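You operate a simulated robot arm through the tools that you are given. There is no shell and no other tool. Be economical: measure what you need, move in short steps, check, and stop when the job is done.

Carry out the task below with a simulated robot arm. There is one attempt and no reset: what you move stays moved.

JOB
Clamp the small teal valve block in the vice, then turn it on and off again.
Fine: leave it clamped in the vice; leave the other valve blocks.

It is judged by the outcome, as a careful person would: the job done as asked, and still so three seconds after it is handed in. It fails if anything else is knocked over, pushed out of place, dropped, spilled or broken.

ROBOT AND FRAMES
A 6-joint arm with a two-finger parallel gripper, fixed in place. Base frame: the origin is at the foot of the arm, x ahead of it, y to its left, z up; the work surface is at about z = 8. Lengths are in mm, angles in rad, forces in N, time in s.
With the tool pointing down near the work surface it reaches from about 180 to 460 mm from the base axis. Its first joint turns from -1.222 to 1.222 rad. Payload 1.9 kg.
The TCP is the grasp point between the finger pads, 23 mm short of the fingertips. In the tool frame z runs along the fingers and y along their closing line. The gripper opens to 94 mm. The fingers are 38 mm wide and 10 mm thick; the gripper's body (54 by 96 mm) begins 39 mm behind the TCP.
Orientation is that of the tool frame in the base frame, as a unit quaternion [x, y, z, w]. With the fingers straight down and closing along the base's y, the tool's x points along the base's -x, its y along +y and its z along -z.

CONTROLS
- The arm moves only by the tool nudge_tool. Its argument "targets" is a list of rows, each a list of 7 numbers: the turn, a rotation vector about the tool's x, y, z in degrees, then the shift along the tool's x, y, z in cm, then the opening in per cent of the stroke, from 0 (shut) to 100 (fully open). In form: [[ax, ay, az, dx, dy, dz, hand], ...]. A call has 1 to 20 rows; each row is the pose to reach, as a shift and turn from the pose commanded when the call began, along the tool's axes at that moment. Each row takes 0.2 s and may step no farther than 50 mm and 0.15 rad from the row before; otherwise, or with a gripper value out of range, the whole call is refused. A pose out of reach is approached as far as the arm can. The call stops where the force on the tool passes 50 N (or 10 N more than at its start, if that is more) or the arm is blocked; 0.2 s more then pass. The fingers move at their own pace (about 108 mm/s each) and stop on an object; they squeeze with about 38 N. The grip force told is the motor's: it shows also when the fingers shut on nothing. Time passes only in rows, and 0.2 s behind the last, so rows that repeat a pose let the fingers close. It gives the time, the measured TCP pose, the force on the tool (base axes), the opening and the grip force at its end, in the units of the frame above (readings bear some noise), with the torque about the TCP (base axes, N m) and any sound that the robot's microphone picked up, and new pictures: "show" is both (left out), scene, wrist or none.
- Cameras (640 x 400 px; columns grow to the right, rows downward): "scene" is fixed at [47.2, 300.8, 446.1]; the picture's right is [-0.86, -0.50, 0.00], its down [-0.18, 0.31, -0.93] and it looks along [0.47, -0.81, -0.36] (base axes); focal length 306 px, centre (320, 200). "wrist" rides on the gripper at [86, 16, -75] in the tool frame; the picture's right is [-0.18, 0.98, 0.00], its down [-0.58, -0.11, -0.81] and it looks along [-0.79, -0.15, 0.59] (tool axes); focal length 243 px, centre (320, 200). There is no depth. A picture from a camera that has moved, and an enlarged one, comes with that camera's place and axes in the base frame and with its lens.
- close_up(camera, box): a new picture of the part [left, top, right, bottom] of that camera's present view, enlarged. It takes no simulated time.
- finish_job(): hands the job in; it is judged then, once.

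Go step by step. Nothing tells you positions but the pictures and the camera data: compare them with the known pose of the tool, close in by small moves and look again before you grip or let go. The budget is 120 turns and 200 pictures, counting those below and the enlarged ones. Unless the task says otherwise, let go and move clear before handing in, and close with one line.

The tools are called after "Emit:" as a command line: name --pt "numbers of a row" for each row, then --argument value for the rest, lists and objects as JSON in quotes. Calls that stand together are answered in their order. nudge_tool: Moves the arm, as the interface text tells. Its arguments: {"type":"object","properties":{"targets":{"type":"array","items":{"type":"array","items":{"type":"number"}}},"show":{"type":"string","enum":["both","scene","wrist","none"]}},"required":["targets"]} The other tools are called the same way: close_up (camera, box) takes an enlarged picture of a part of a camera's view; finish_job () hands the job in.

At the start:

```text
time: 0.0
eef_pos: [282.4, 12.4, 341.1]
tool_rot: [0.0, 1.0, 0.0, 0.0]
contact_force: [0.1, -0.9, 0.3]
ft_torque: [0.02, 0.01, -0.02]
opening: 94.1
gripper_force: 0.0
```

scene: 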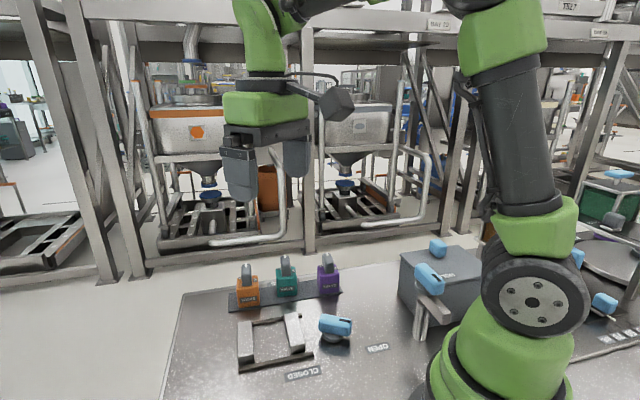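
wrist: 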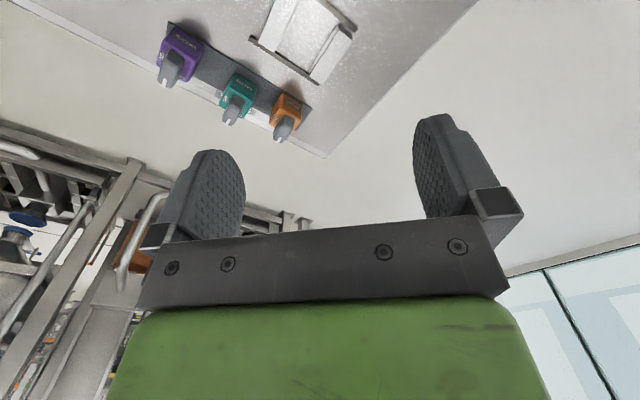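

I see three valve blocks (orange, teal, purple) on a dark rack, a vice frame nearer, and a blue lever beside it with CLOSED/OPEN labels. I'll take close-ups first to measure.

Emit:
close_up --camera "scene" --box '[210, 240, 400, 390]'

Emit:
close_up --camera "wrist" --box '[140, 0, 380, 150]'

Emit:
close_up --camera "scene" --box '[220, 245, 350, 325]'

Emit:
close_up --camera "scene" --box '[380, 220, 640, 400]'

```text
2.67 times, centred on (305, 315) of scene
camera zoom: at [47.2, 300.8, 446.1], right [-0.86, -0.5, 0.0], down [-0.18, 0.31, -0.93], along [0.47, -0.81, -0.36], focal length 816 px, centre (360, -107)
```

zoom: 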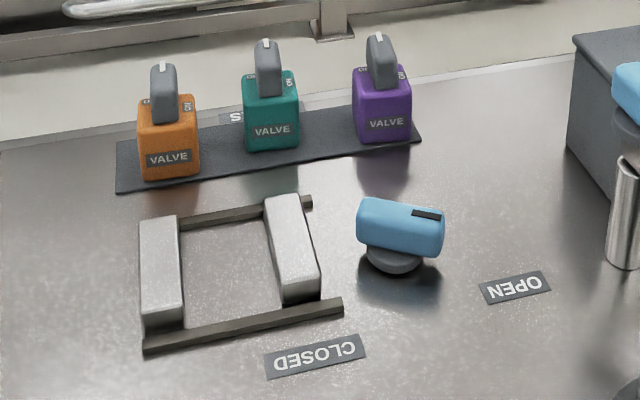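

```text
2.67 times, centred on (260, 75) of wrist
camera zoom: at [194.7, 29.0, 416.6], right [0.18, 0.98, 0.0], down [0.58, -0.11, 0.81], along [0.79, -0.15, -0.59], focal length 647 px, centre (480, 533)
```

zoom: 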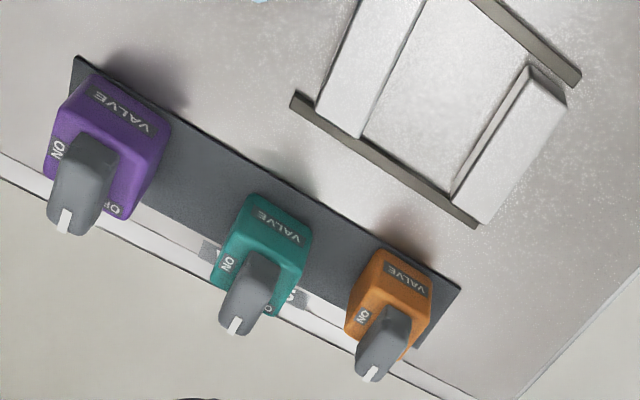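

```text
4.92 times, centred on (285, 285) of scene
camera zoom: at [47.2, 300.8, 446.1], right [-0.86, -0.5, 0.0], down [-0.18, 0.31, -0.93], along [0.47, -0.81, -0.36], focal length 1506 px, centre (492, -218)
```

zoom: 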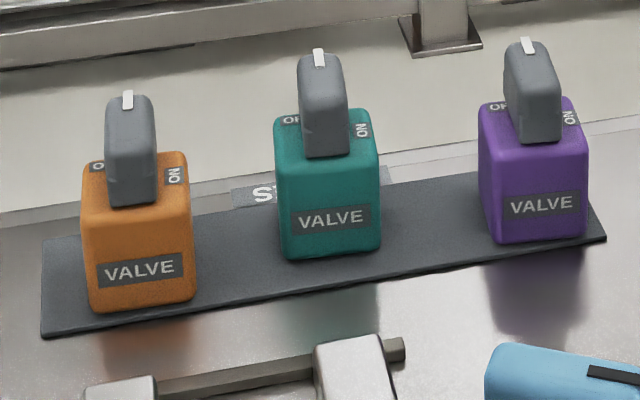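

```text
2.22 times, centred on (510, 310) of scene
camera zoom: at [47.2, 300.8, 446.1], right [-0.86, -0.5, 0.0], down [-0.18, 0.31, -0.93], along [0.47, -0.81, -0.36], focal length 680 px, centre (-102, -44)
```

zoom: 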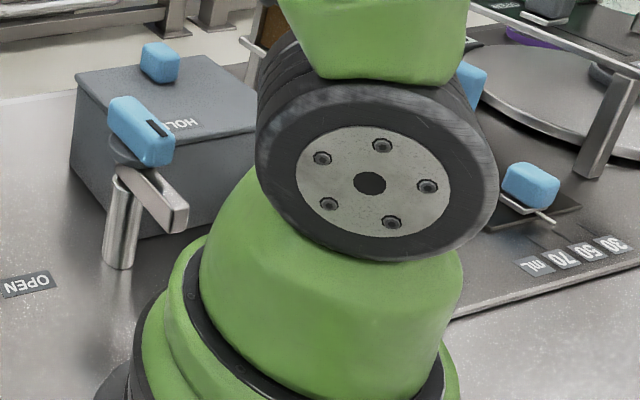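

The teal block appears to stand at about (395, -151), with the rack and vice both turned about 45° to the base. The vice lever is near (240, -81) and points at OPEN. I'll move above the teal block with the tool turned to match, then measure again.

Emit:
nudge_tool --pt "0 0 -7.5 -1.9 -2.7 2.3 100" --pt "0 0 -15 -3.8 -5.4 4.6 100" --pt "0 0 -22.5 -5.6 -8.1 6.9 100" --pt "0 0 -30 -7.5 -10.8 9.2 100" --pt "0 0 -37.5 -9.4 -13.5 11.5 100" --pt "0 0 -45 -11.3 -16.3 14.1 100" --pt "0 0 -45 -11.3 -16.3 14.1 100"

```text
time: 1.6
eef_pos: [395.4, -151.4, 199.8]
tool_rot: [-0.384, 0.923, 0.0, 0.0]
contact_force: [0.4, -0.8, 0.4]
ft_torque: [0.01, 0.01, -0.01]
opening: 94.2
gripper_force: 0.1
camera wrist: at [321.9, -200.3, 275.2], right [-0.57, 0.82, 0.0], down [0.49, 0.33, 0.81], along [0.66, 0.46, -0.59], focal length 243 px, centre (320, 200)
```

scene: 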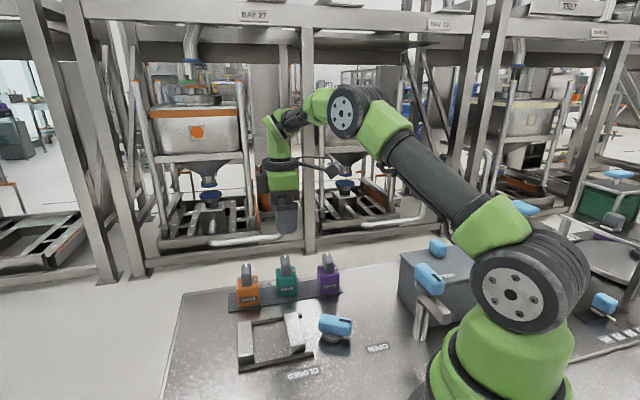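
wrist: 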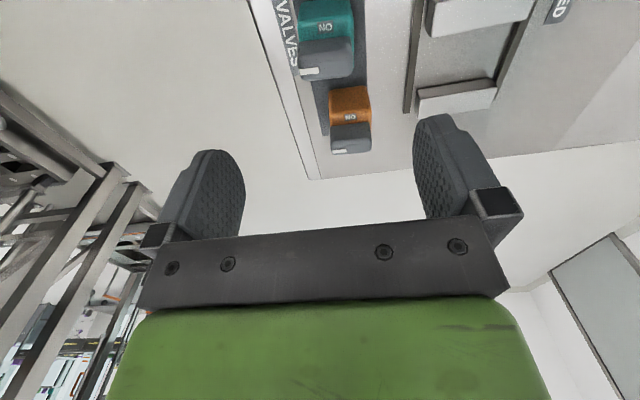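

The tool is above the block and the rack runs along the picture. I'll zoom in for detail.

Emit:
close_up --camera "wrist" --box '[240, 0, 400, 100]'

Emit:
close_up --camera "wrist" --box '[400, 0, 600, 125]'

```text
4.00 times, centred on (320, 50) of wrist
camera zoom: at [321.9, -200.3, 275.2], right [-0.57, 0.82, 0.0], down [0.49, 0.33, 0.81], along [0.66, 0.46, -0.59], focal length 970 px, centre (320, 800)
```

zoom: 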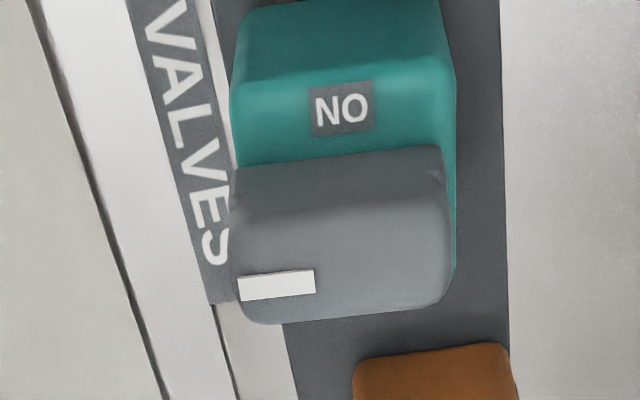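

```text
3.20 times, centred on (500, 62) of wrist
camera zoom: at [321.9, -200.3, 275.2], right [-0.57, 0.82, 0.0], down [0.49, 0.33, 0.81], along [0.66, 0.46, -0.59], focal length 776 px, centre (-256, 640)
```

zoom: 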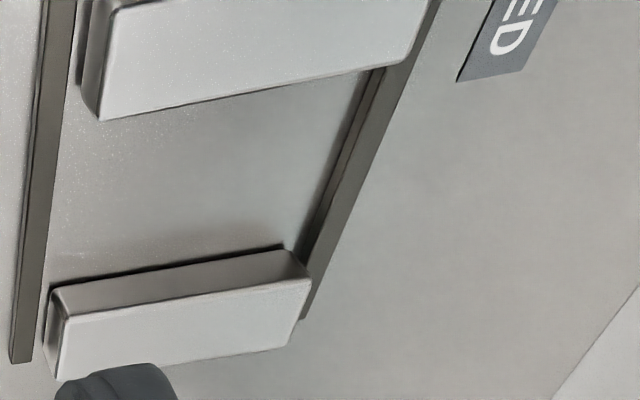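

The teal knob's white mark points at the back (OFF), and ON is on the side facing the purple block. My refined estimate of the block centre is (390, -146), with the knob top near z = 95. I'll go down to just above the knob and check alignment.

Emit:
nudge_tool --pt "0 0 0 0 0.4 3 100" --pt "0 0 0 0 0.7 5.5 100" --pt "0 0 0 0 0.7 5.5 100"

Emit:
close_up --camera "scene" --box '[210, 200, 370, 310]'

Emit:
close_up --camera "wrist" --box '[200, 0, 440, 180]'

```text
time: 2.4
eef_pos: [390.4, -145.2, 145.0]
tool_rot: [-0.383, 0.924, 0.0, 0.0]
contact_force: [0.9, -0.7, 0.0]
ft_torque: [-0.03, 0.03, -0.01]
opening: 94.0
gripper_force: 0.1
camera wrist: at [316.9, -194.3, 219.9], right [-0.56, 0.83, 0.0], down [0.49, 0.33, 0.81], along [0.67, 0.46, -0.59], focal length 243 px, centre (320, 200)
```

scene: 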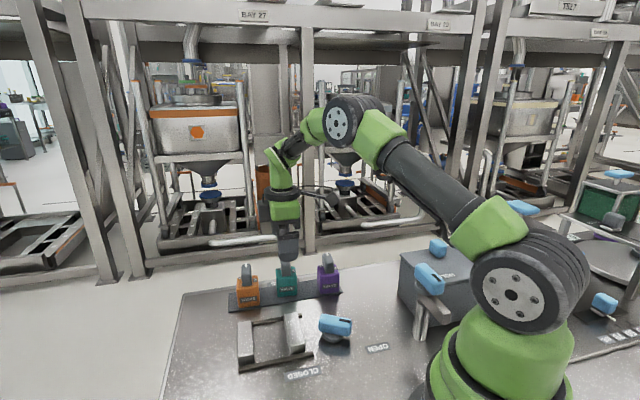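
wrist: 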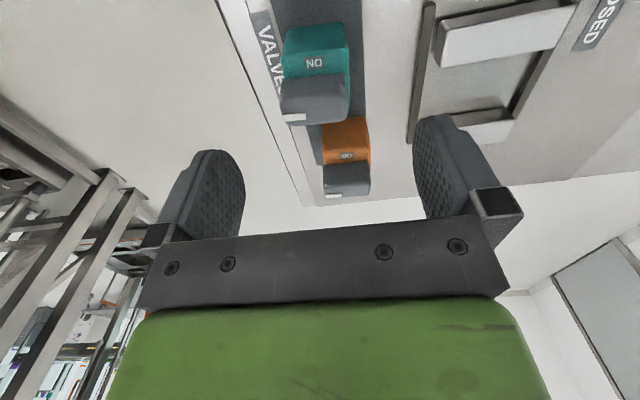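

```text
3.64 times, centred on (290, 255) of scene
camera zoom: at [47.2, 300.8, 446.1], right [-0.86, -0.5, 0.0], down [-0.18, 0.31, -0.93], along [0.47, -0.81, -0.36], focal length 1113 px, centre (429, 0)
```

zoom: 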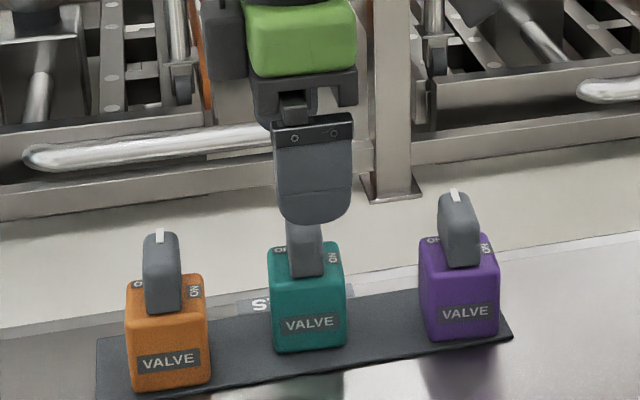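

```text
2.22 times, centred on (320, 90) of wrist
camera zoom: at [316.9, -194.3, 219.9], right [-0.56, 0.83, 0.0], down [0.49, 0.33, 0.81], along [0.67, 0.46, -0.59], focal length 539 px, centre (320, 444)
```

zoom: 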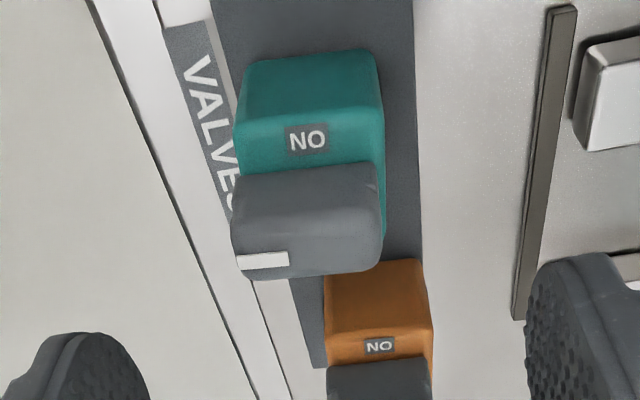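

Triangulating gives a block centre of about (388, -148), block top z ≈ 63 and knob top z ≈ 95. I'll shift 4 mm, descend straddling the block front to back, and check before closing.

Emit:
nudge_tool --pt "0 0 0 0.4 0 0 100" --pt "0 0 0 0.4 0 3 100" --pt "0 0 0 0.4 0 6 100" --pt "0 0 0 0.4 0 8 100" --pt "0 0 0 0.4 0 8 100"

Emit:
close_up --camera "scene" --box '[210, 200, 370, 310]'

```text
time: 3.6
eef_pos: [387.1, -149.2, 65.8]
tool_rot: [-0.382, 0.924, 0.0, 0.0]
contact_force: [-0.2, 0.9, 0.6]
ft_torque: [0.0, -0.03, 0.01]
opening: 94.0
gripper_force: 0.0
camera wrist: at [313.6, -197.4, 140.5], right [-0.56, 0.83, 0.0], down [0.49, 0.33, 0.81], along [0.67, 0.46, -0.59], focal length 243 px, centre (320, 200)
```

scene: 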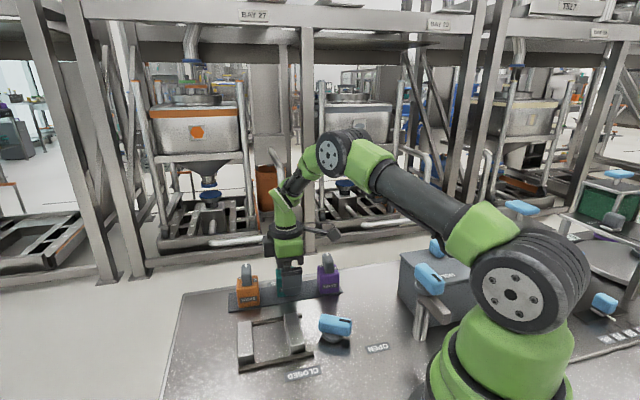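
wrist: 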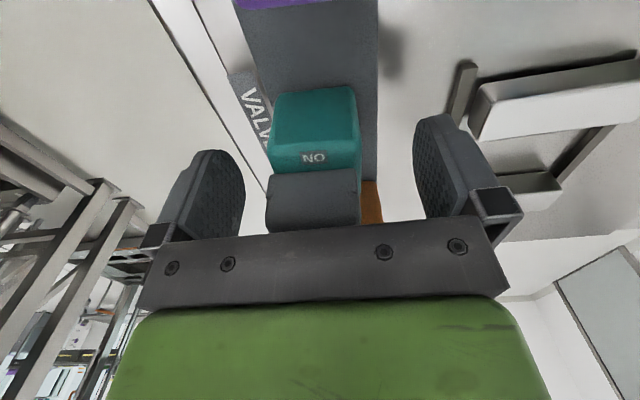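

```text
3.64 times, centred on (290, 255) of scene
camera zoom: at [47.2, 300.8, 446.1], right [-0.86, -0.5, 0.0], down [-0.18, 0.31, -0.93], along [0.47, -0.81, -0.36], focal length 1113 px, centre (429, 0)
```

zoom: 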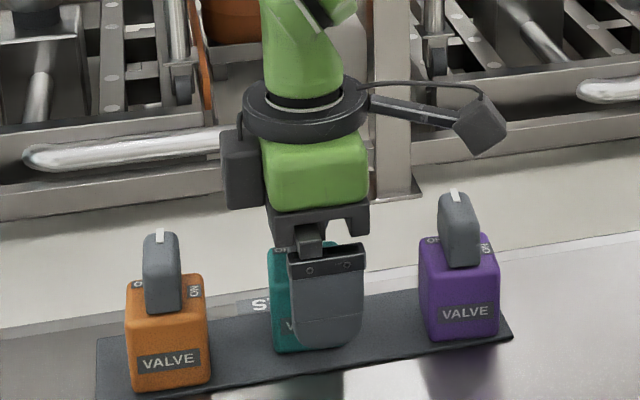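

The fingers straddle the block well, centred to within a few mm. Closing now.

Emit:
nudge_tool --pt "0 0 0 0 0 0 60" --pt "0 0 0 0 0 0 0" --pt "0 0 0 0 0 0 0" --pt "0 0 0 0 0 0 0"

Emit:
close_up --camera "wrist" --box '[200, 50, 440, 230]'

```text
time: 4.6
eef_pos: [386.2, -148.8, 65.4]
tool_rot: [-0.383, 0.924, -0.001, 0.001]
contact_force: [-0.5, 0.9, 3.2]
ft_torque: [0.09, 0.1, 0.0]
opening: 44.0
gripper_force: 37.6
camera wrist: at [313.7, -197.4, 140.9], right [-0.56, 0.83, 0.0], down [0.49, 0.33, 0.81], along [0.67, 0.46, -0.59], focal length 243 px, centre (320, 200)
```

scene: 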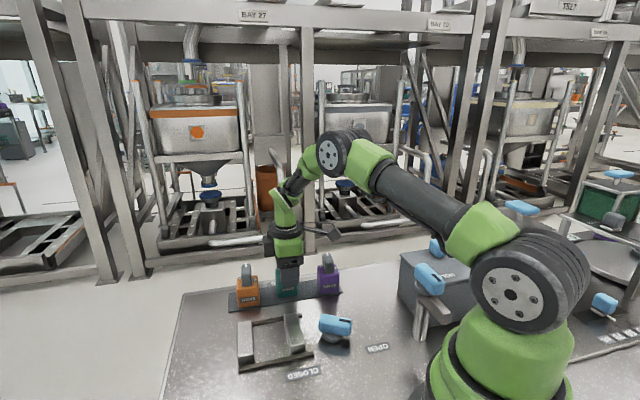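
wrist: 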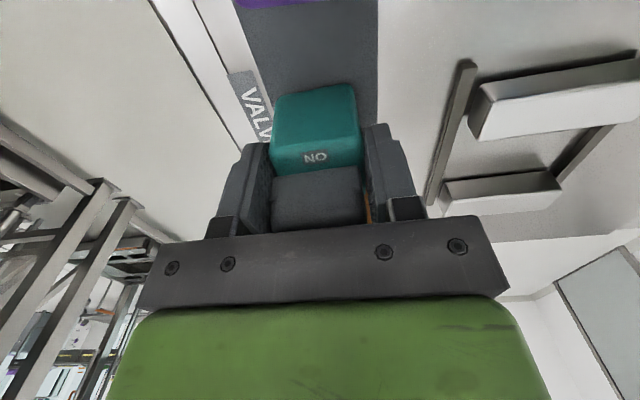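

```text
2.22 times, centred on (320, 140) of wrist
camera zoom: at [313.7, -197.4, 140.9], right [-0.56, 0.83, 0.0], down [0.49, 0.33, 0.81], along [0.67, 0.46, -0.59], focal length 539 px, centre (320, 333)
```

zoom: 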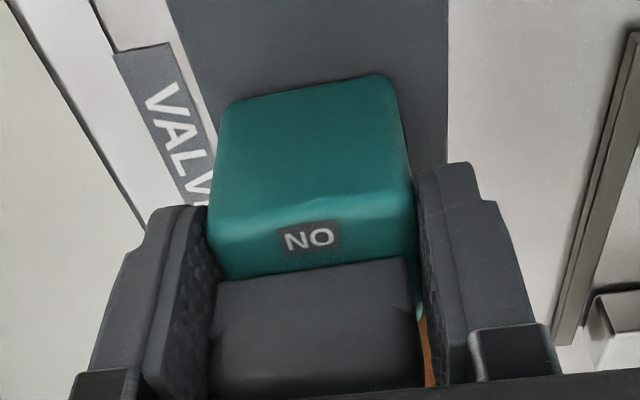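

The block is gripped at 44 mm. I'll lift it straight up by 70 mm and check it.

Emit:
nudge_tool --pt "0 0 0 0 0 -1 0" --pt "0 0 0 0 0 -3 0" --pt "0 0 0 0 0 -5 0" --pt "0 0 0 0 0 -7 0" --pt "0 0 0 0 0 -7 0"

Emit:
close_up --camera "scene" --box '[210, 200, 370, 310]'

Emit:
close_up --camera "wrist" --box '[400, 20, 640, 200]'

```text
time: 5.8
eef_pos: [387.6, -149.5, 136.5]
tool_rot: [-0.383, 0.924, 0.0, 0.0]
contact_force: [-0.2, 0.0, -1.4]
ft_torque: [0.02, 0.04, -0.04]
opening: 44.1
gripper_force: 37.5
camera wrist: at [313.9, -197.8, 210.6], right [-0.56, 0.83, 0.0], down [0.49, 0.33, 0.81], along [0.67, 0.46, -0.59], focal length 243 px, centre (320, 200)
```

scene: 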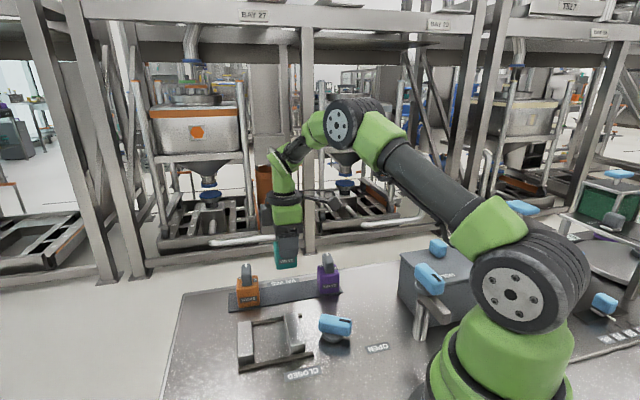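
wrist: 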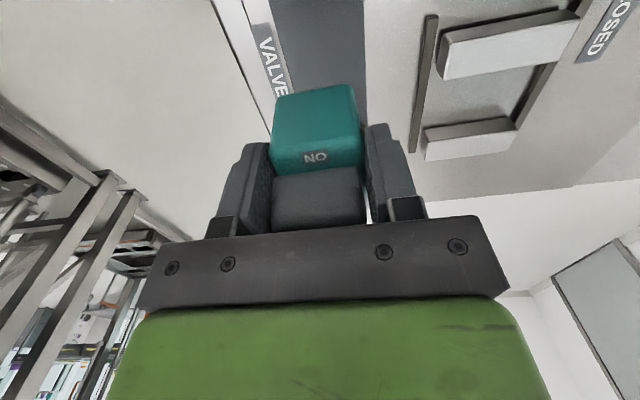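

```text
3.64 times, centred on (290, 255) of scene
camera zoom: at [47.2, 300.8, 446.1], right [-0.86, -0.5, 0.0], down [-0.18, 0.31, -0.93], along [0.47, -0.81, -0.36], focal length 1113 px, centre (429, 0)
```

zoom: 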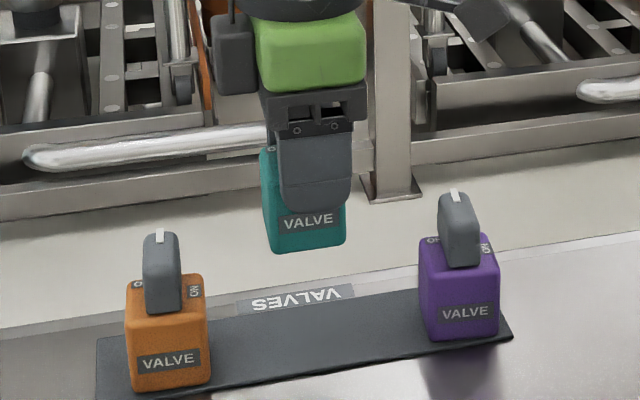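

```text
2.22 times, centred on (520, 110) of wrist
camera zoom: at [313.9, -197.8, 210.6], right [-0.56, 0.83, 0.0], down [0.49, 0.33, 0.81], along [0.67, 0.46, -0.59], focal length 539 px, centre (-124, 400)
```

zoom: 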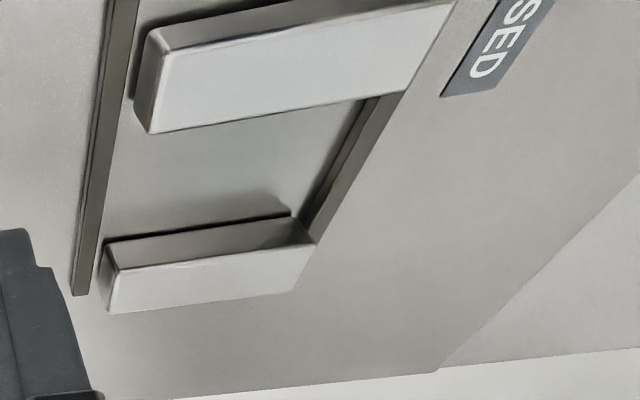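

The block hangs level. The vice opening spans roughly e1 194 to 254 (60 mm), with jaw tops at z ≈ 25. I'll move clear of the rack first, then over the vice centre.

Emit:
nudge_tool --pt "0 0 0 0 3.5 0 0" --pt "0 0 0 0 7 0 0" --pt "0 0 0 -1.5 9.5 0 0" --pt "0 0 0 -3.5 11.5 0 0" --pt "0 0 0 -5.1 12.8 0 0" --pt "0 0 0 -5.1 12.8 0 0"

Emit:
close_up --camera "scene" --box '[220, 250, 380, 380]'

Emit:
close_up --camera "wrist" --box '[200, 0, 440, 180]'

```text
time: 7.2
eef_pos: [333.5, -21.9, 136.6]
tool_rot: [-0.383, 0.924, 0.0, 0.0]
contact_force: [-0.3, 0.1, -1.5]
ft_torque: [-0.01, -0.01, 0.01]
opening: 43.8
gripper_force: 38.0
camera wrist: at [259.8, -70.9, 210.4], right [-0.56, 0.83, 0.0], down [0.49, 0.33, 0.81], along [0.67, 0.46, -0.59], focal length 243 px, centre (320, 200)
```

scene: 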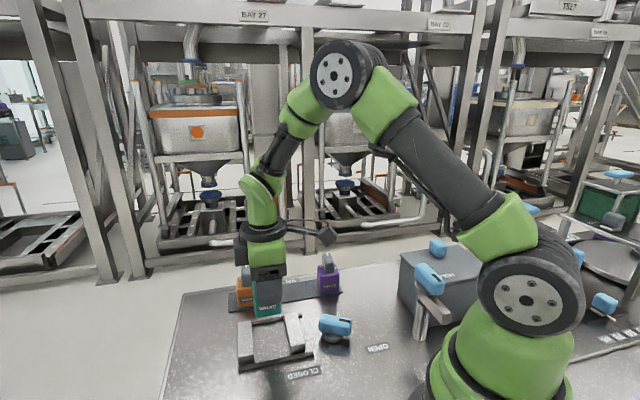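
wrist: 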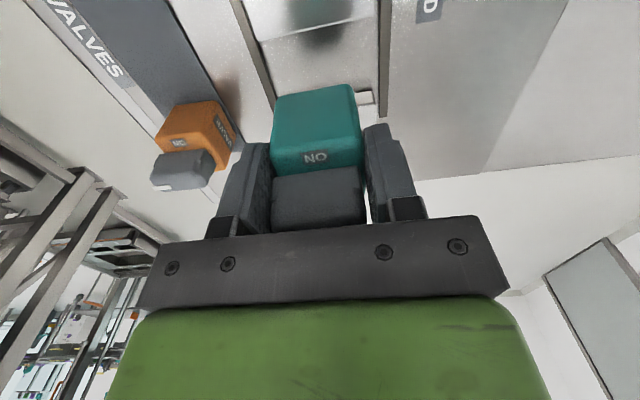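

```text
3.08 times, centred on (300, 315) of scene
camera zoom: at [47.2, 300.8, 446.1], right [-0.86, -0.5, 0.0], down [-0.18, 0.31, -0.93], along [0.47, -0.81, -0.36], focal length 942 px, centre (382, -154)
```

zoom: 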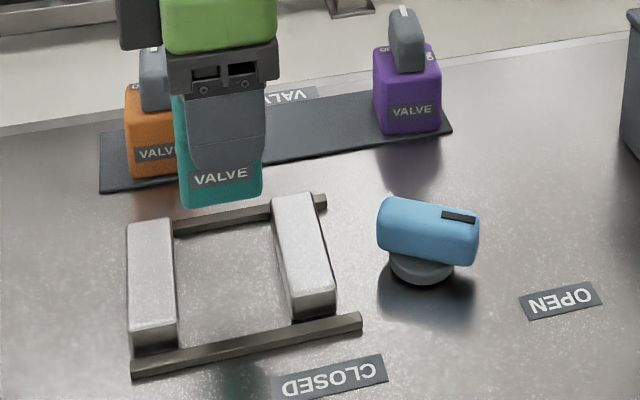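

```text
2.22 times, centred on (320, 90) of wrist
camera zoom: at [259.8, -70.9, 210.4], right [-0.56, 0.83, 0.0], down [0.49, 0.33, 0.81], along [0.67, 0.46, -0.59], focal length 539 px, centre (320, 444)
```

zoom: 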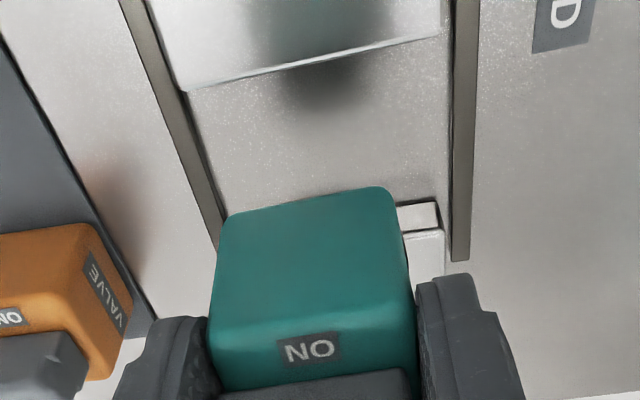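

The block centre measures e1 ≈ 224, matching the vice centre. I'll descend to just above the jaw tops and look again.

Emit:
nudge_tool --pt "0 0 0 0 0 2 0" --pt "0 0 0 0 0 4 0" --pt "0 0 0 0 0 5 0" --pt "0 0 0 0 0 5 0"

Emit:
close_up --camera "scene" --box '[220, 260, 340, 380]'

Emit:
close_up --camera "wrist" --box '[200, 0, 440, 180]'

```text
time: 8.2
eef_pos: [332.6, -21.5, 85.5]
tool_rot: [-0.383, 0.924, 0.0, 0.0]
contact_force: [0.6, 0.1, -0.9]
ft_torque: [-0.02, 0.02, 0.0]
opening: 44.2
gripper_force: 37.9
camera wrist: at [259.6, -71.1, 160.3], right [-0.56, 0.83, 0.0], down [0.49, 0.33, 0.81], along [0.67, 0.46, -0.59], focal length 243 px, centre (320, 200)
```

scene: 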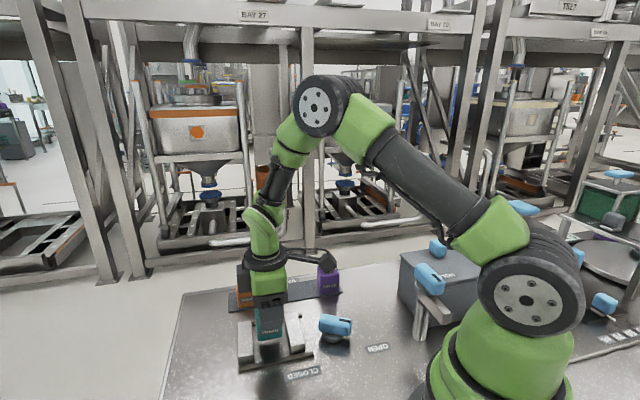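
wrist: 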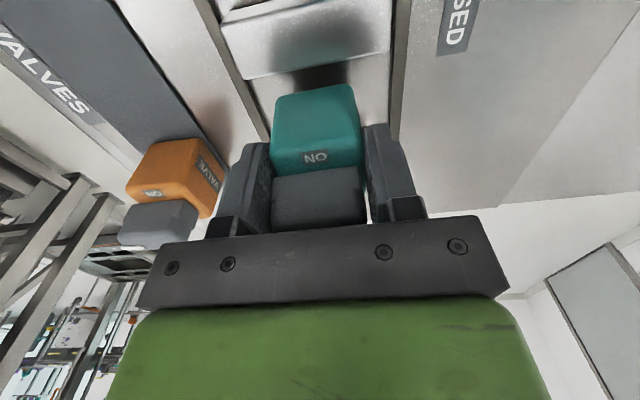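

```text
3.33 times, centred on (280, 320) of scene
camera zoom: at [47.2, 300.8, 446.1], right [-0.86, -0.5, 0.0], down [-0.18, 0.31, -0.93], along [0.47, -0.81, -0.36], focal length 1020 px, centre (453, -200)
```

zoom: 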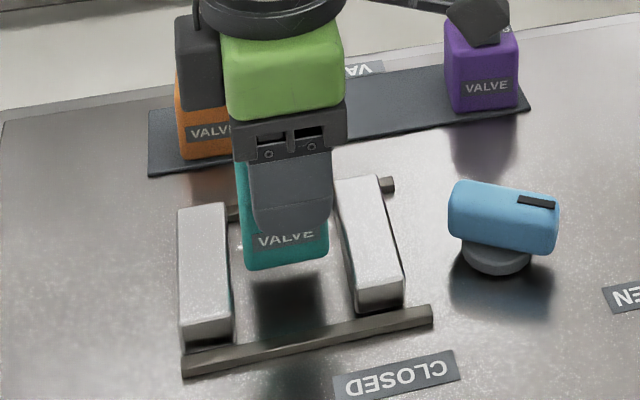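

```text
2.22 times, centred on (320, 90) of wrist
camera zoom: at [259.6, -71.1, 160.3], right [-0.56, 0.83, 0.0], down [0.49, 0.33, 0.81], along [0.67, 0.46, -0.59], focal length 539 px, centre (320, 444)
```

zoom: 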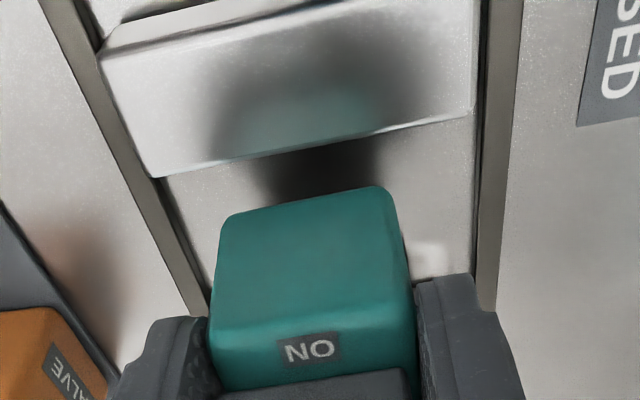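

The block is centred between the jaws. I'm lowering it most of the way, watching the force.

Emit:
nudge_tool --pt "0 0 0 0 0 1 0" --pt "0 0 0 0 0 1.8 0" --pt "0 0 0 0 0 2.1 0" --pt "0 0 0 0 0 2.1 0" --show "none"

Emit:
close_up --camera "scene" --box '[220, 270, 340, 370]'

```text
time: 9.2
eef_pos: [333.2, -21.6, 64.2]
tool_rot: [-0.383, 0.924, -0.001, 0.0]
contact_force: [0.1, 0.2, -2.0]
ft_torque: [0.02, 0.06, 0.04]
opening: 43.8
gripper_force: 37.8
```

```text
4.00 times, centred on (280, 320) of scene
camera zoom: at [47.2, 300.8, 446.1], right [-0.86, -0.5, 0.0], down [-0.18, 0.31, -0.93], along [0.47, -0.81, -0.36], focal length 1224 px, centre (480, -280)
```

zoom: 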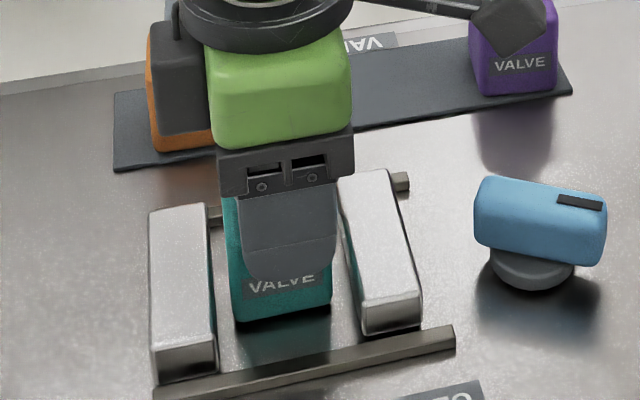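

Still hanging free, so I'm lowering in 1 mm steps until it touches.

Emit:
nudge_tool --pt "0 0 0 0 0 0.1 0" --pt "0 0 0 0 0 0.15 0" --pt "0 0 0 0 0 0.2 0" --show "none"

```text
time: 10.0
eef_pos: [333.5, -21.3, 63.7]
tool_rot: [-0.382, 0.924, 0.001, 0.0]
contact_force: [-4.0, -0.5, 14.3]
ft_torque: [0.26, 0.37, 0.08]
opening: 43.8
gripper_force: 38.0
```

It's seated on the surface (14 N). I'll ease off slightly, open, and rise clear.

Emit:
nudge_tool --pt "0 0 0 0 0 -0.1 0" --pt "0 0 0 0 0 -0.1 80" --pt "0 0 0 0 0 -0.1 80" --pt "0 0 0 0 0 -3 80" --pt "0 0 0 0 0 -7 80" --pt "0 0 0 0 0 -11 80" --pt "0 0 0 0 0 -14 80"

Emit:
close_up --camera "scene" --box '[220, 260, 400, 380]'

```text
time: 11.6
eef_pos: [333.2, -21.1, 204.0]
tool_rot: [-0.382, 0.924, -0.001, 0.0]
contact_force: [0.4, -0.4, 0.8]
ft_torque: [0.02, 0.0, 0.03]
opening: 75.3
gripper_force: 0.1
camera wrist: at [259.6, -71.3, 279.0], right [-0.56, 0.83, 0.0], down [0.49, 0.33, 0.81], along [0.67, 0.46, -0.59], focal length 243 px, centre (320, 200)
```

scene: 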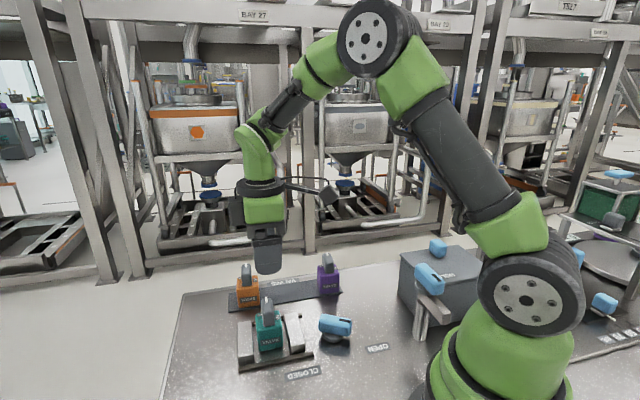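
wrist: 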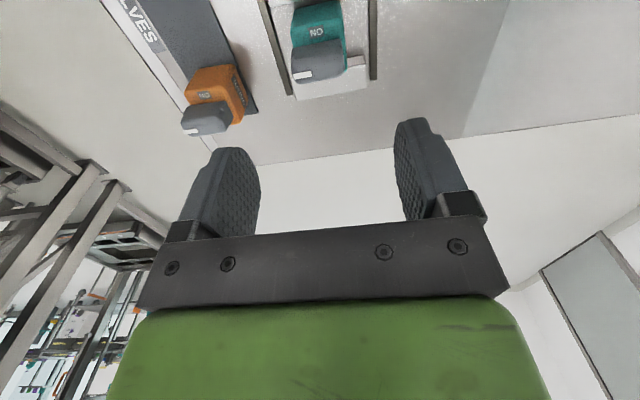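

```text
3.33 times, centred on (310, 320) of scene
camera zoom: at [47.2, 300.8, 446.1], right [-0.86, -0.5, 0.0], down [-0.18, 0.31, -0.93], along [0.47, -0.81, -0.36], focal length 1020 px, centre (353, -200)
```

zoom: 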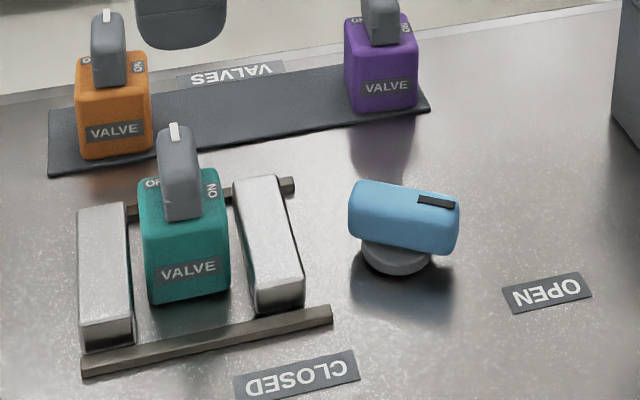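

The teal block stands in the open vice, with the knob still at OFF. Next I'll move over the blue lever with the fingers set across its bar and inspect it.

Emit:
nudge_tool --pt "0 0 7.5 2.8 0.6 0 80" --pt "0 0 15 5.5 1.2 0 80" --pt "0 0 22.5 8.2 1.7 0 80" --pt "0 0 30 10.9 2.3 0 80" --pt "0 0 30 10.9 2.3 0 80"

Emit:
close_up --camera "wrist" --box '[200, 0, 440, 180]'

Emit:
close_up --camera "scene" --box '[300, 300, 380, 360]'

```text
time: 12.8
eef_pos: [238.9, -83.3, 204.1]
tool_rot: [-0.13, 0.991, 0.0, 0.0]
contact_force: [0.2, 0.6, 0.0]
ft_torque: [0.0, 0.02, 0.01]
opening: 74.9
gripper_force: 0.0
camera wrist: at [150.8, -88.5, 278.0], right [-0.07, 1.0, 0.0], down [0.59, 0.04, 0.81], along [0.8, 0.06, -0.59], focal length 243 px, centre (320, 200)
```

scene: 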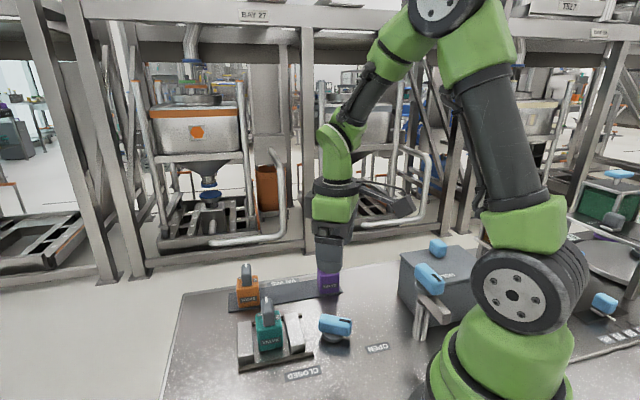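
wrist: 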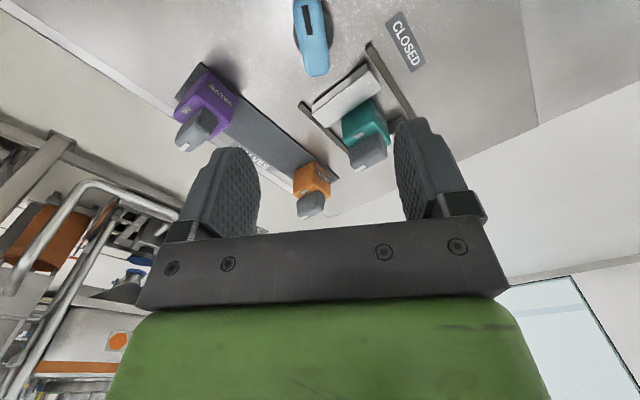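

```text
2.22 times, centred on (320, 90) of wrist
camera zoom: at [150.8, -88.5, 278.0], right [-0.07, 1.0, 0.0], down [0.59, 0.04, 0.81], along [0.8, 0.06, -0.59], focal length 539 px, centre (320, 444)
```

zoom: 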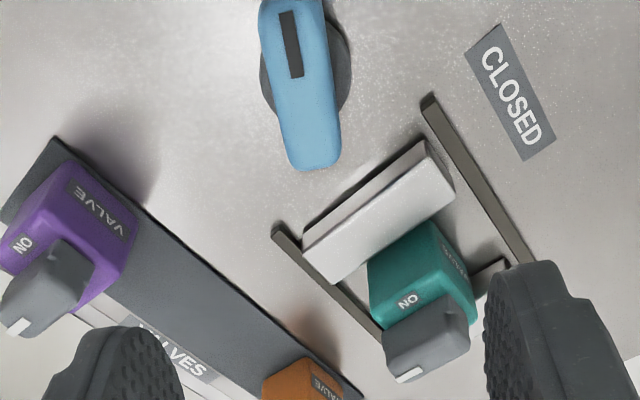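

```text
6.67 times, centred on (340, 330) of scene
camera zoom: at [47.2, 300.8, 446.1], right [-0.86, -0.5, 0.0], down [-0.18, 0.31, -0.93], along [0.47, -0.81, -0.36], focal length 2040 px, centre (187, -667)
```

zoom: 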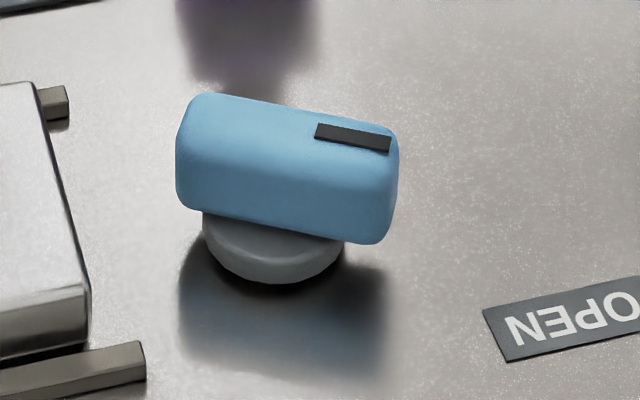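

The lever bar lies along about 196°, with its top at z ≈ 50 and its pivot near (238, -87). I'll descend onto it to TCP z = 50 with the fingers straddling the bar.

Emit:
nudge_tool --pt "0 0 -1 0.2 -0.3 4.5 80" --pt "0 0 -1 0.2 -0.3 9 80" --pt "0 0 -1 0.2 -0.3 12 80" --pt "0 0 -1 0.2 -0.3 12 80"

Emit:
close_up --camera "scene" --box '[270, 280, 400, 370]'

```text
time: 13.8
eef_pos: [238.1, -86.3, 82.0]
tool_rot: [-0.138, 0.99, 0.0, 0.0]
contact_force: [0.1, 0.4, -0.3]
ft_torque: [0.01, -0.01, -0.01]
opening: 75.2
gripper_force: 0.0
camera wrist: at [150.1, -94.3, 157.7], right [-0.09, 1.0, 0.0], down [0.59, 0.05, 0.81], along [0.8, 0.08, -0.59], focal length 243 px, centre (320, 200)
```

scene: 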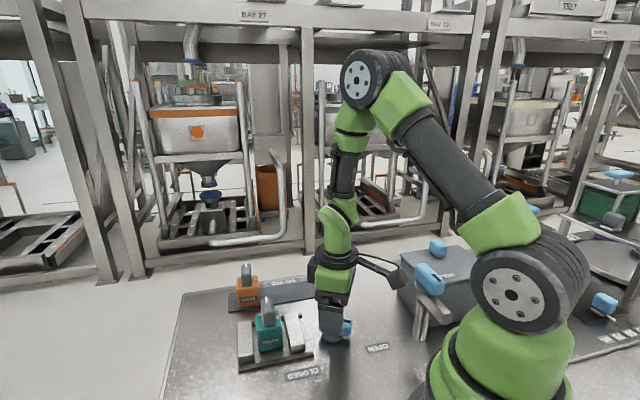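
wrist: 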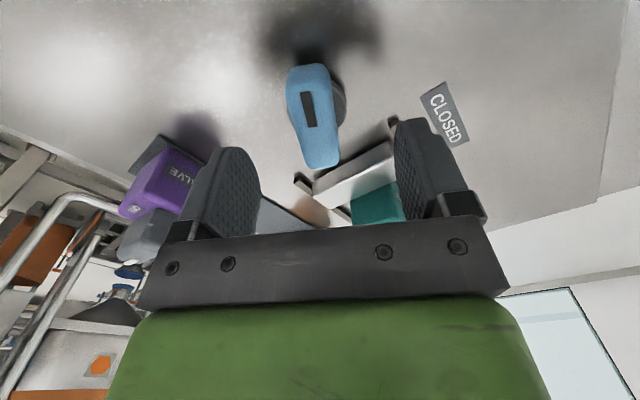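

```text
4.44 times, centred on (335, 325) of scene
camera zoom: at [47.2, 300.8, 446.1], right [-0.86, -0.5, 0.0], down [-0.18, 0.31, -0.93], along [0.47, -0.81, -0.36], focal length 1360 px, centre (253, -356)
```

zoom: 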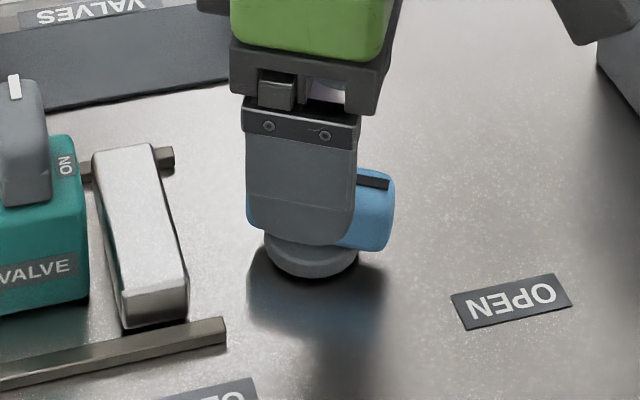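

The alignment checks out (bar at 15.5–16°, line passes within ~1 mm of the TCP). I'm descending and closing on the lever.

Emit:
nudge_tool --pt "0 0 0 0 -0.1 2 80" --pt "0 0 0 0 -0.1 3.1 80" --pt "0 0 0 0 -0.1 3.1 30" --pt "0 0 0 0 -0.1 3.1 0" --pt "0 0 0 0 -0.1 3.1 0" --pt "0 0 0 0 -0.1 3.1 0"

Emit:
close_up --camera "scene" --box '[270, 280, 400, 370]'

```text
time: 14.8
eef_pos: [239.8, -88.5, 51.8]
tool_rot: [-0.135, 0.991, -0.001, 0.002]
contact_force: [1.5, -5.3, -5.5]
ft_torque: [0.22, 0.58, -0.5]
opening: 23.9
gripper_force: 44.7
stopped in row 5: the force on the tool passed its limit at 55 N (the readings are from after the stop); the commanded pose is now the measured one
camera wrist: at [151.1, -95.9, 126.4], right [-0.08, 1.0, 0.0], down [0.58, 0.05, 0.81], along [0.81, 0.07, -0.59], focal length 243 px, centre (320, 200)
```

scene: 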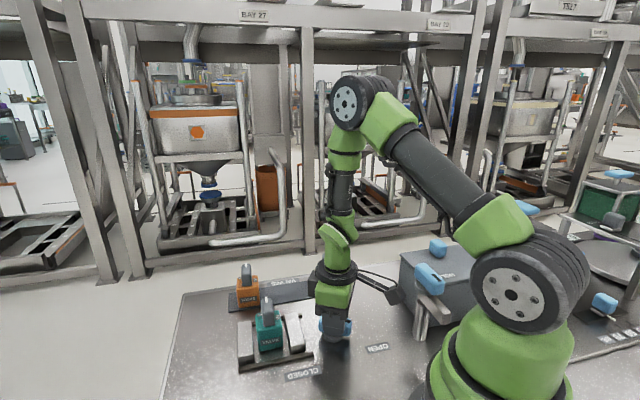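
wrist: 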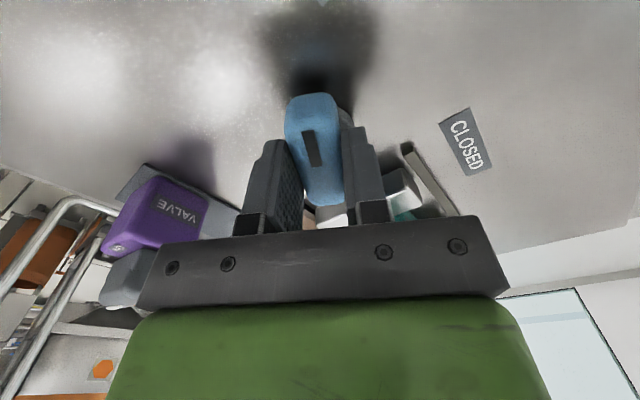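

```text
4.44 times, centred on (335, 325) of scene
camera zoom: at [47.2, 300.9, 446.1], right [-0.86, -0.5, 0.0], down [-0.18, 0.31, -0.93], along [0.47, -0.81, -0.36], focal length 1360 px, centre (253, -356)
```

zoom: 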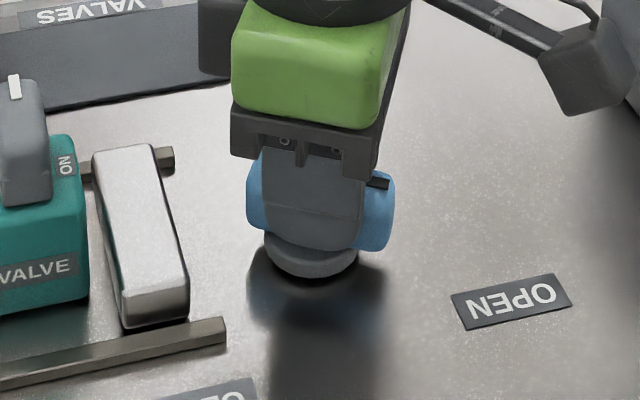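

The lever is gripped (24 mm); the stop came from self-centring on the rigid bar, and forces are low now. I'm turning it clockwise a little towards CLOSED as a test.

Emit:
nudge_tool --pt "0 0 4 0 0 0 0" --pt "0 0 8 0 0 0 0" --pt "0 0 12 0 0 0 0" --pt "0 0 16 0 0 0 0" --pt "0 0 20 0 0 0 0"

Emit:
close_up --camera "scene" --box '[220, 260, 400, 380]'

```text
time: 16.2
eef_pos: [239.0, -88.0, 51.8]
tool_rot: [0.037, 0.999, -0.001, 0.003]
contact_force: [-0.1, 7.6, -1.1]
ft_torque: [0.17, -0.78, 0.04]
opening: 24.0
gripper_force: 45.4
stopped in row 5: the force on the tool passed its limit at 52 N (the readings are from after the stop); the commanded pose is now the measured one
camera wrist: at [153.7, -64.7, 126.4], right [0.26, 0.97, 0.0], down [0.57, -0.15, 0.81], along [0.78, -0.21, -0.59], focal length 243 px, centre (320, 200)
```

scene: 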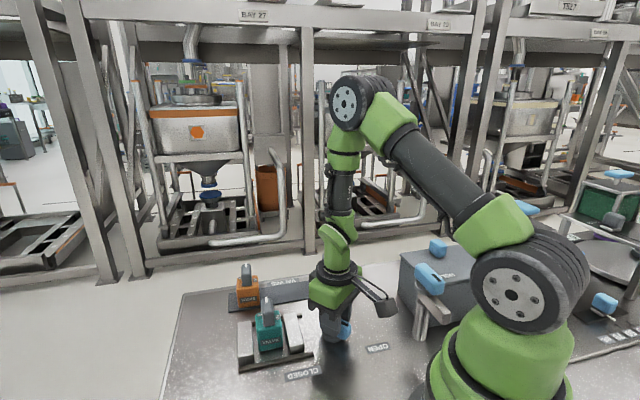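
wrist: 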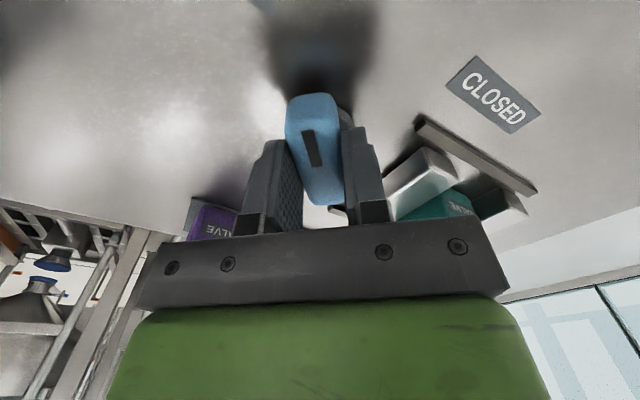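

```text
3.33 times, centred on (310, 320) of scene
camera zoom: at [47.2, 300.8, 446.1], right [-0.86, -0.5, 0.0], down [-0.18, 0.31, -0.93], along [0.47, -0.81, -0.36], focal length 1020 px, centre (353, -200)
```

zoom: 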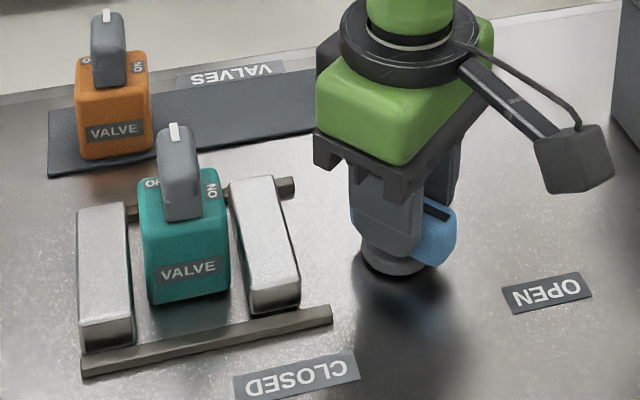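

The jaws close as the lever turns. A small pivot offset (~2.5 mm) caused side force, so I'll continue on an arc that compensates for it.

Emit:
nudge_tool --pt "0 0 5 0.02 0.01 0 0" --pt "0 0 10 0.03 0.03 0 0" --pt "0 0 15 0.05 0.05 0 0" --pt "0 0 20 0.06 0.06 0 0" --pt "0 0 25 0.07 0.08 0 0" --pt "0 0 30 0.085 0.1 0 0" --show "scene"

Emit:
close_up --camera "scene" --box '[220, 260, 400, 380]'

```text
time: 17.1
eef_pos: [239.8, -87.2, 51.0]
tool_rot: [0.173, 0.985, 0.0, 0.003]
contact_force: [3.2, 5.6, -2.6]
ft_torque: [0.07, -0.19, 0.05]
opening: 23.9
gripper_force: 44.7
stopped in row 4: the force on the tool passed its limit at 53 N (the readings are from after the stop); the commanded pose is now the measured one
```

scene: 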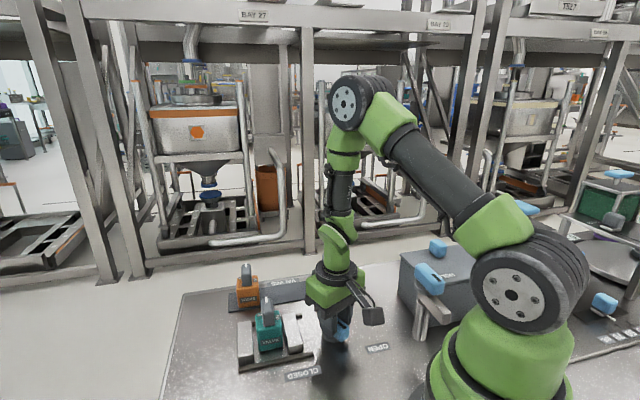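

```text
3.33 times, centred on (310, 320) of scene
camera zoom: at [47.2, 300.8, 446.1], right [-0.86, -0.5, 0.0], down [-0.18, 0.31, -0.93], along [0.47, -0.81, -0.36], focal length 1020 px, centre (353, -200)
```

zoom: 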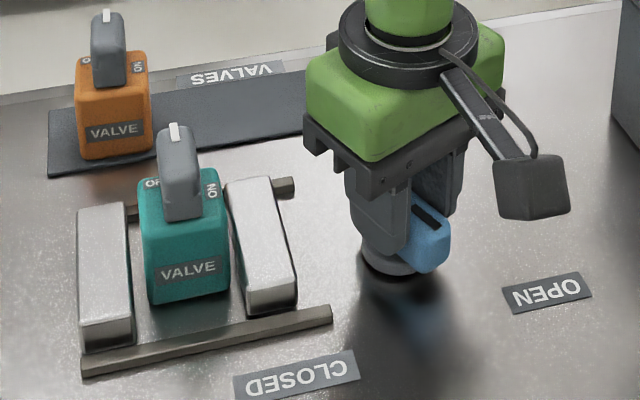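

The lever keeps turning, now about 36° along, and the jaws are closing in. I'll continue with smaller steps.

Emit:
nudge_tool --pt "0 0 2.5 0 0 0 0" --pt "0 0 5 0 0 0 0" --pt "0 0 7.5 0 0 0 0" --pt "0 0 10 0 0 0 0" --show "none"

```text
time: 18.1
eef_pos: [240.4, -86.4, 52.3]
tool_rot: [0.254, 0.967, 0.0, 0.004]
contact_force: [2.3, 5.4, -2.7]
ft_torque: [-0.27, -0.06, -0.01]
opening: 23.8
gripper_force: 45.8
stopped in row 4: the force on the tool passed its limit at 52 N (the readings are from after the stop); the commanded pose is now the measured one
```

The relaxed positions now fit a pivot near (242.6, -88.5). I'll follow that arc.

Emit:
nudge_tool --pt "0 0 2.5 -0.004 0.012 0 0" --pt "0 0 5 -0.008 0.023 0 0" --pt "0 0 7.5 -0.012 0.035 0 0" --pt "0 0 10 -0.017 0.046 0 0" --pt "0 0 12.5 -0.023 0.057 0 0" --pt "0 0 15 -0.03 0.067 0 0" --pt "0 0 17.5 -0.036 0.078 0 0" --pt "0 0 20 -0.042 0.088 0 0" --show "scene"

Emit:
close_up --camera "scene" --box '[220, 260, 400, 380]'

```text
time: 20.0
eef_pos: [240.8, -87.0, 51.1]
tool_rot: [0.416, 0.909, 0.001, 0.003]
contact_force: [1.0, 4.1, -2.4]
ft_torque: [-0.59, 0.06, 0.01]
opening: 23.8
gripper_force: 45.2
stopped in row 8: the force on the tool passed its limit at 51 N (the readings are from after the stop); the commanded pose is now the measured one
```

scene: 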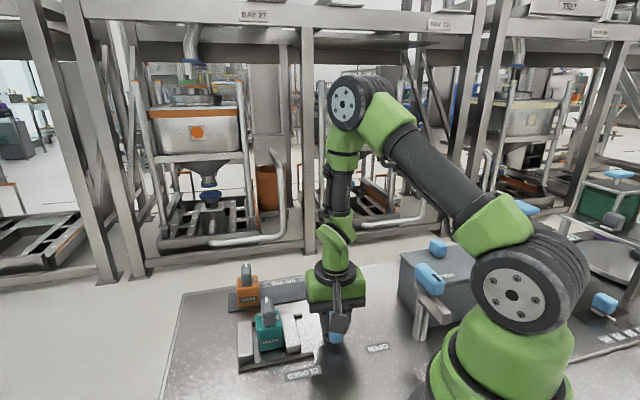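

```text
3.33 times, centred on (310, 320) of scene
camera zoom: at [47.2, 300.8, 446.1], right [-0.86, -0.5, 0.0], down [-0.18, 0.31, -0.93], along [0.47, -0.81, -0.36], focal length 1020 px, centre (353, -200)
```

zoom: 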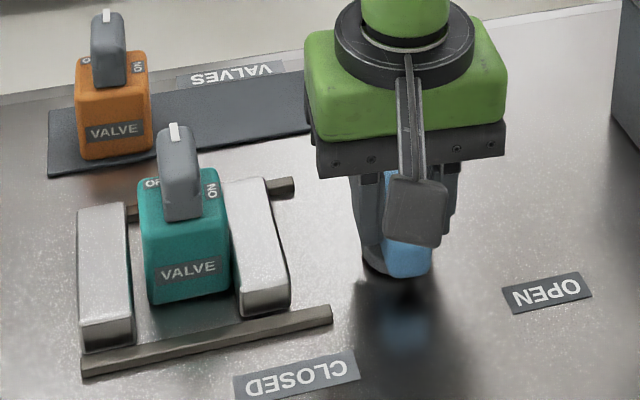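

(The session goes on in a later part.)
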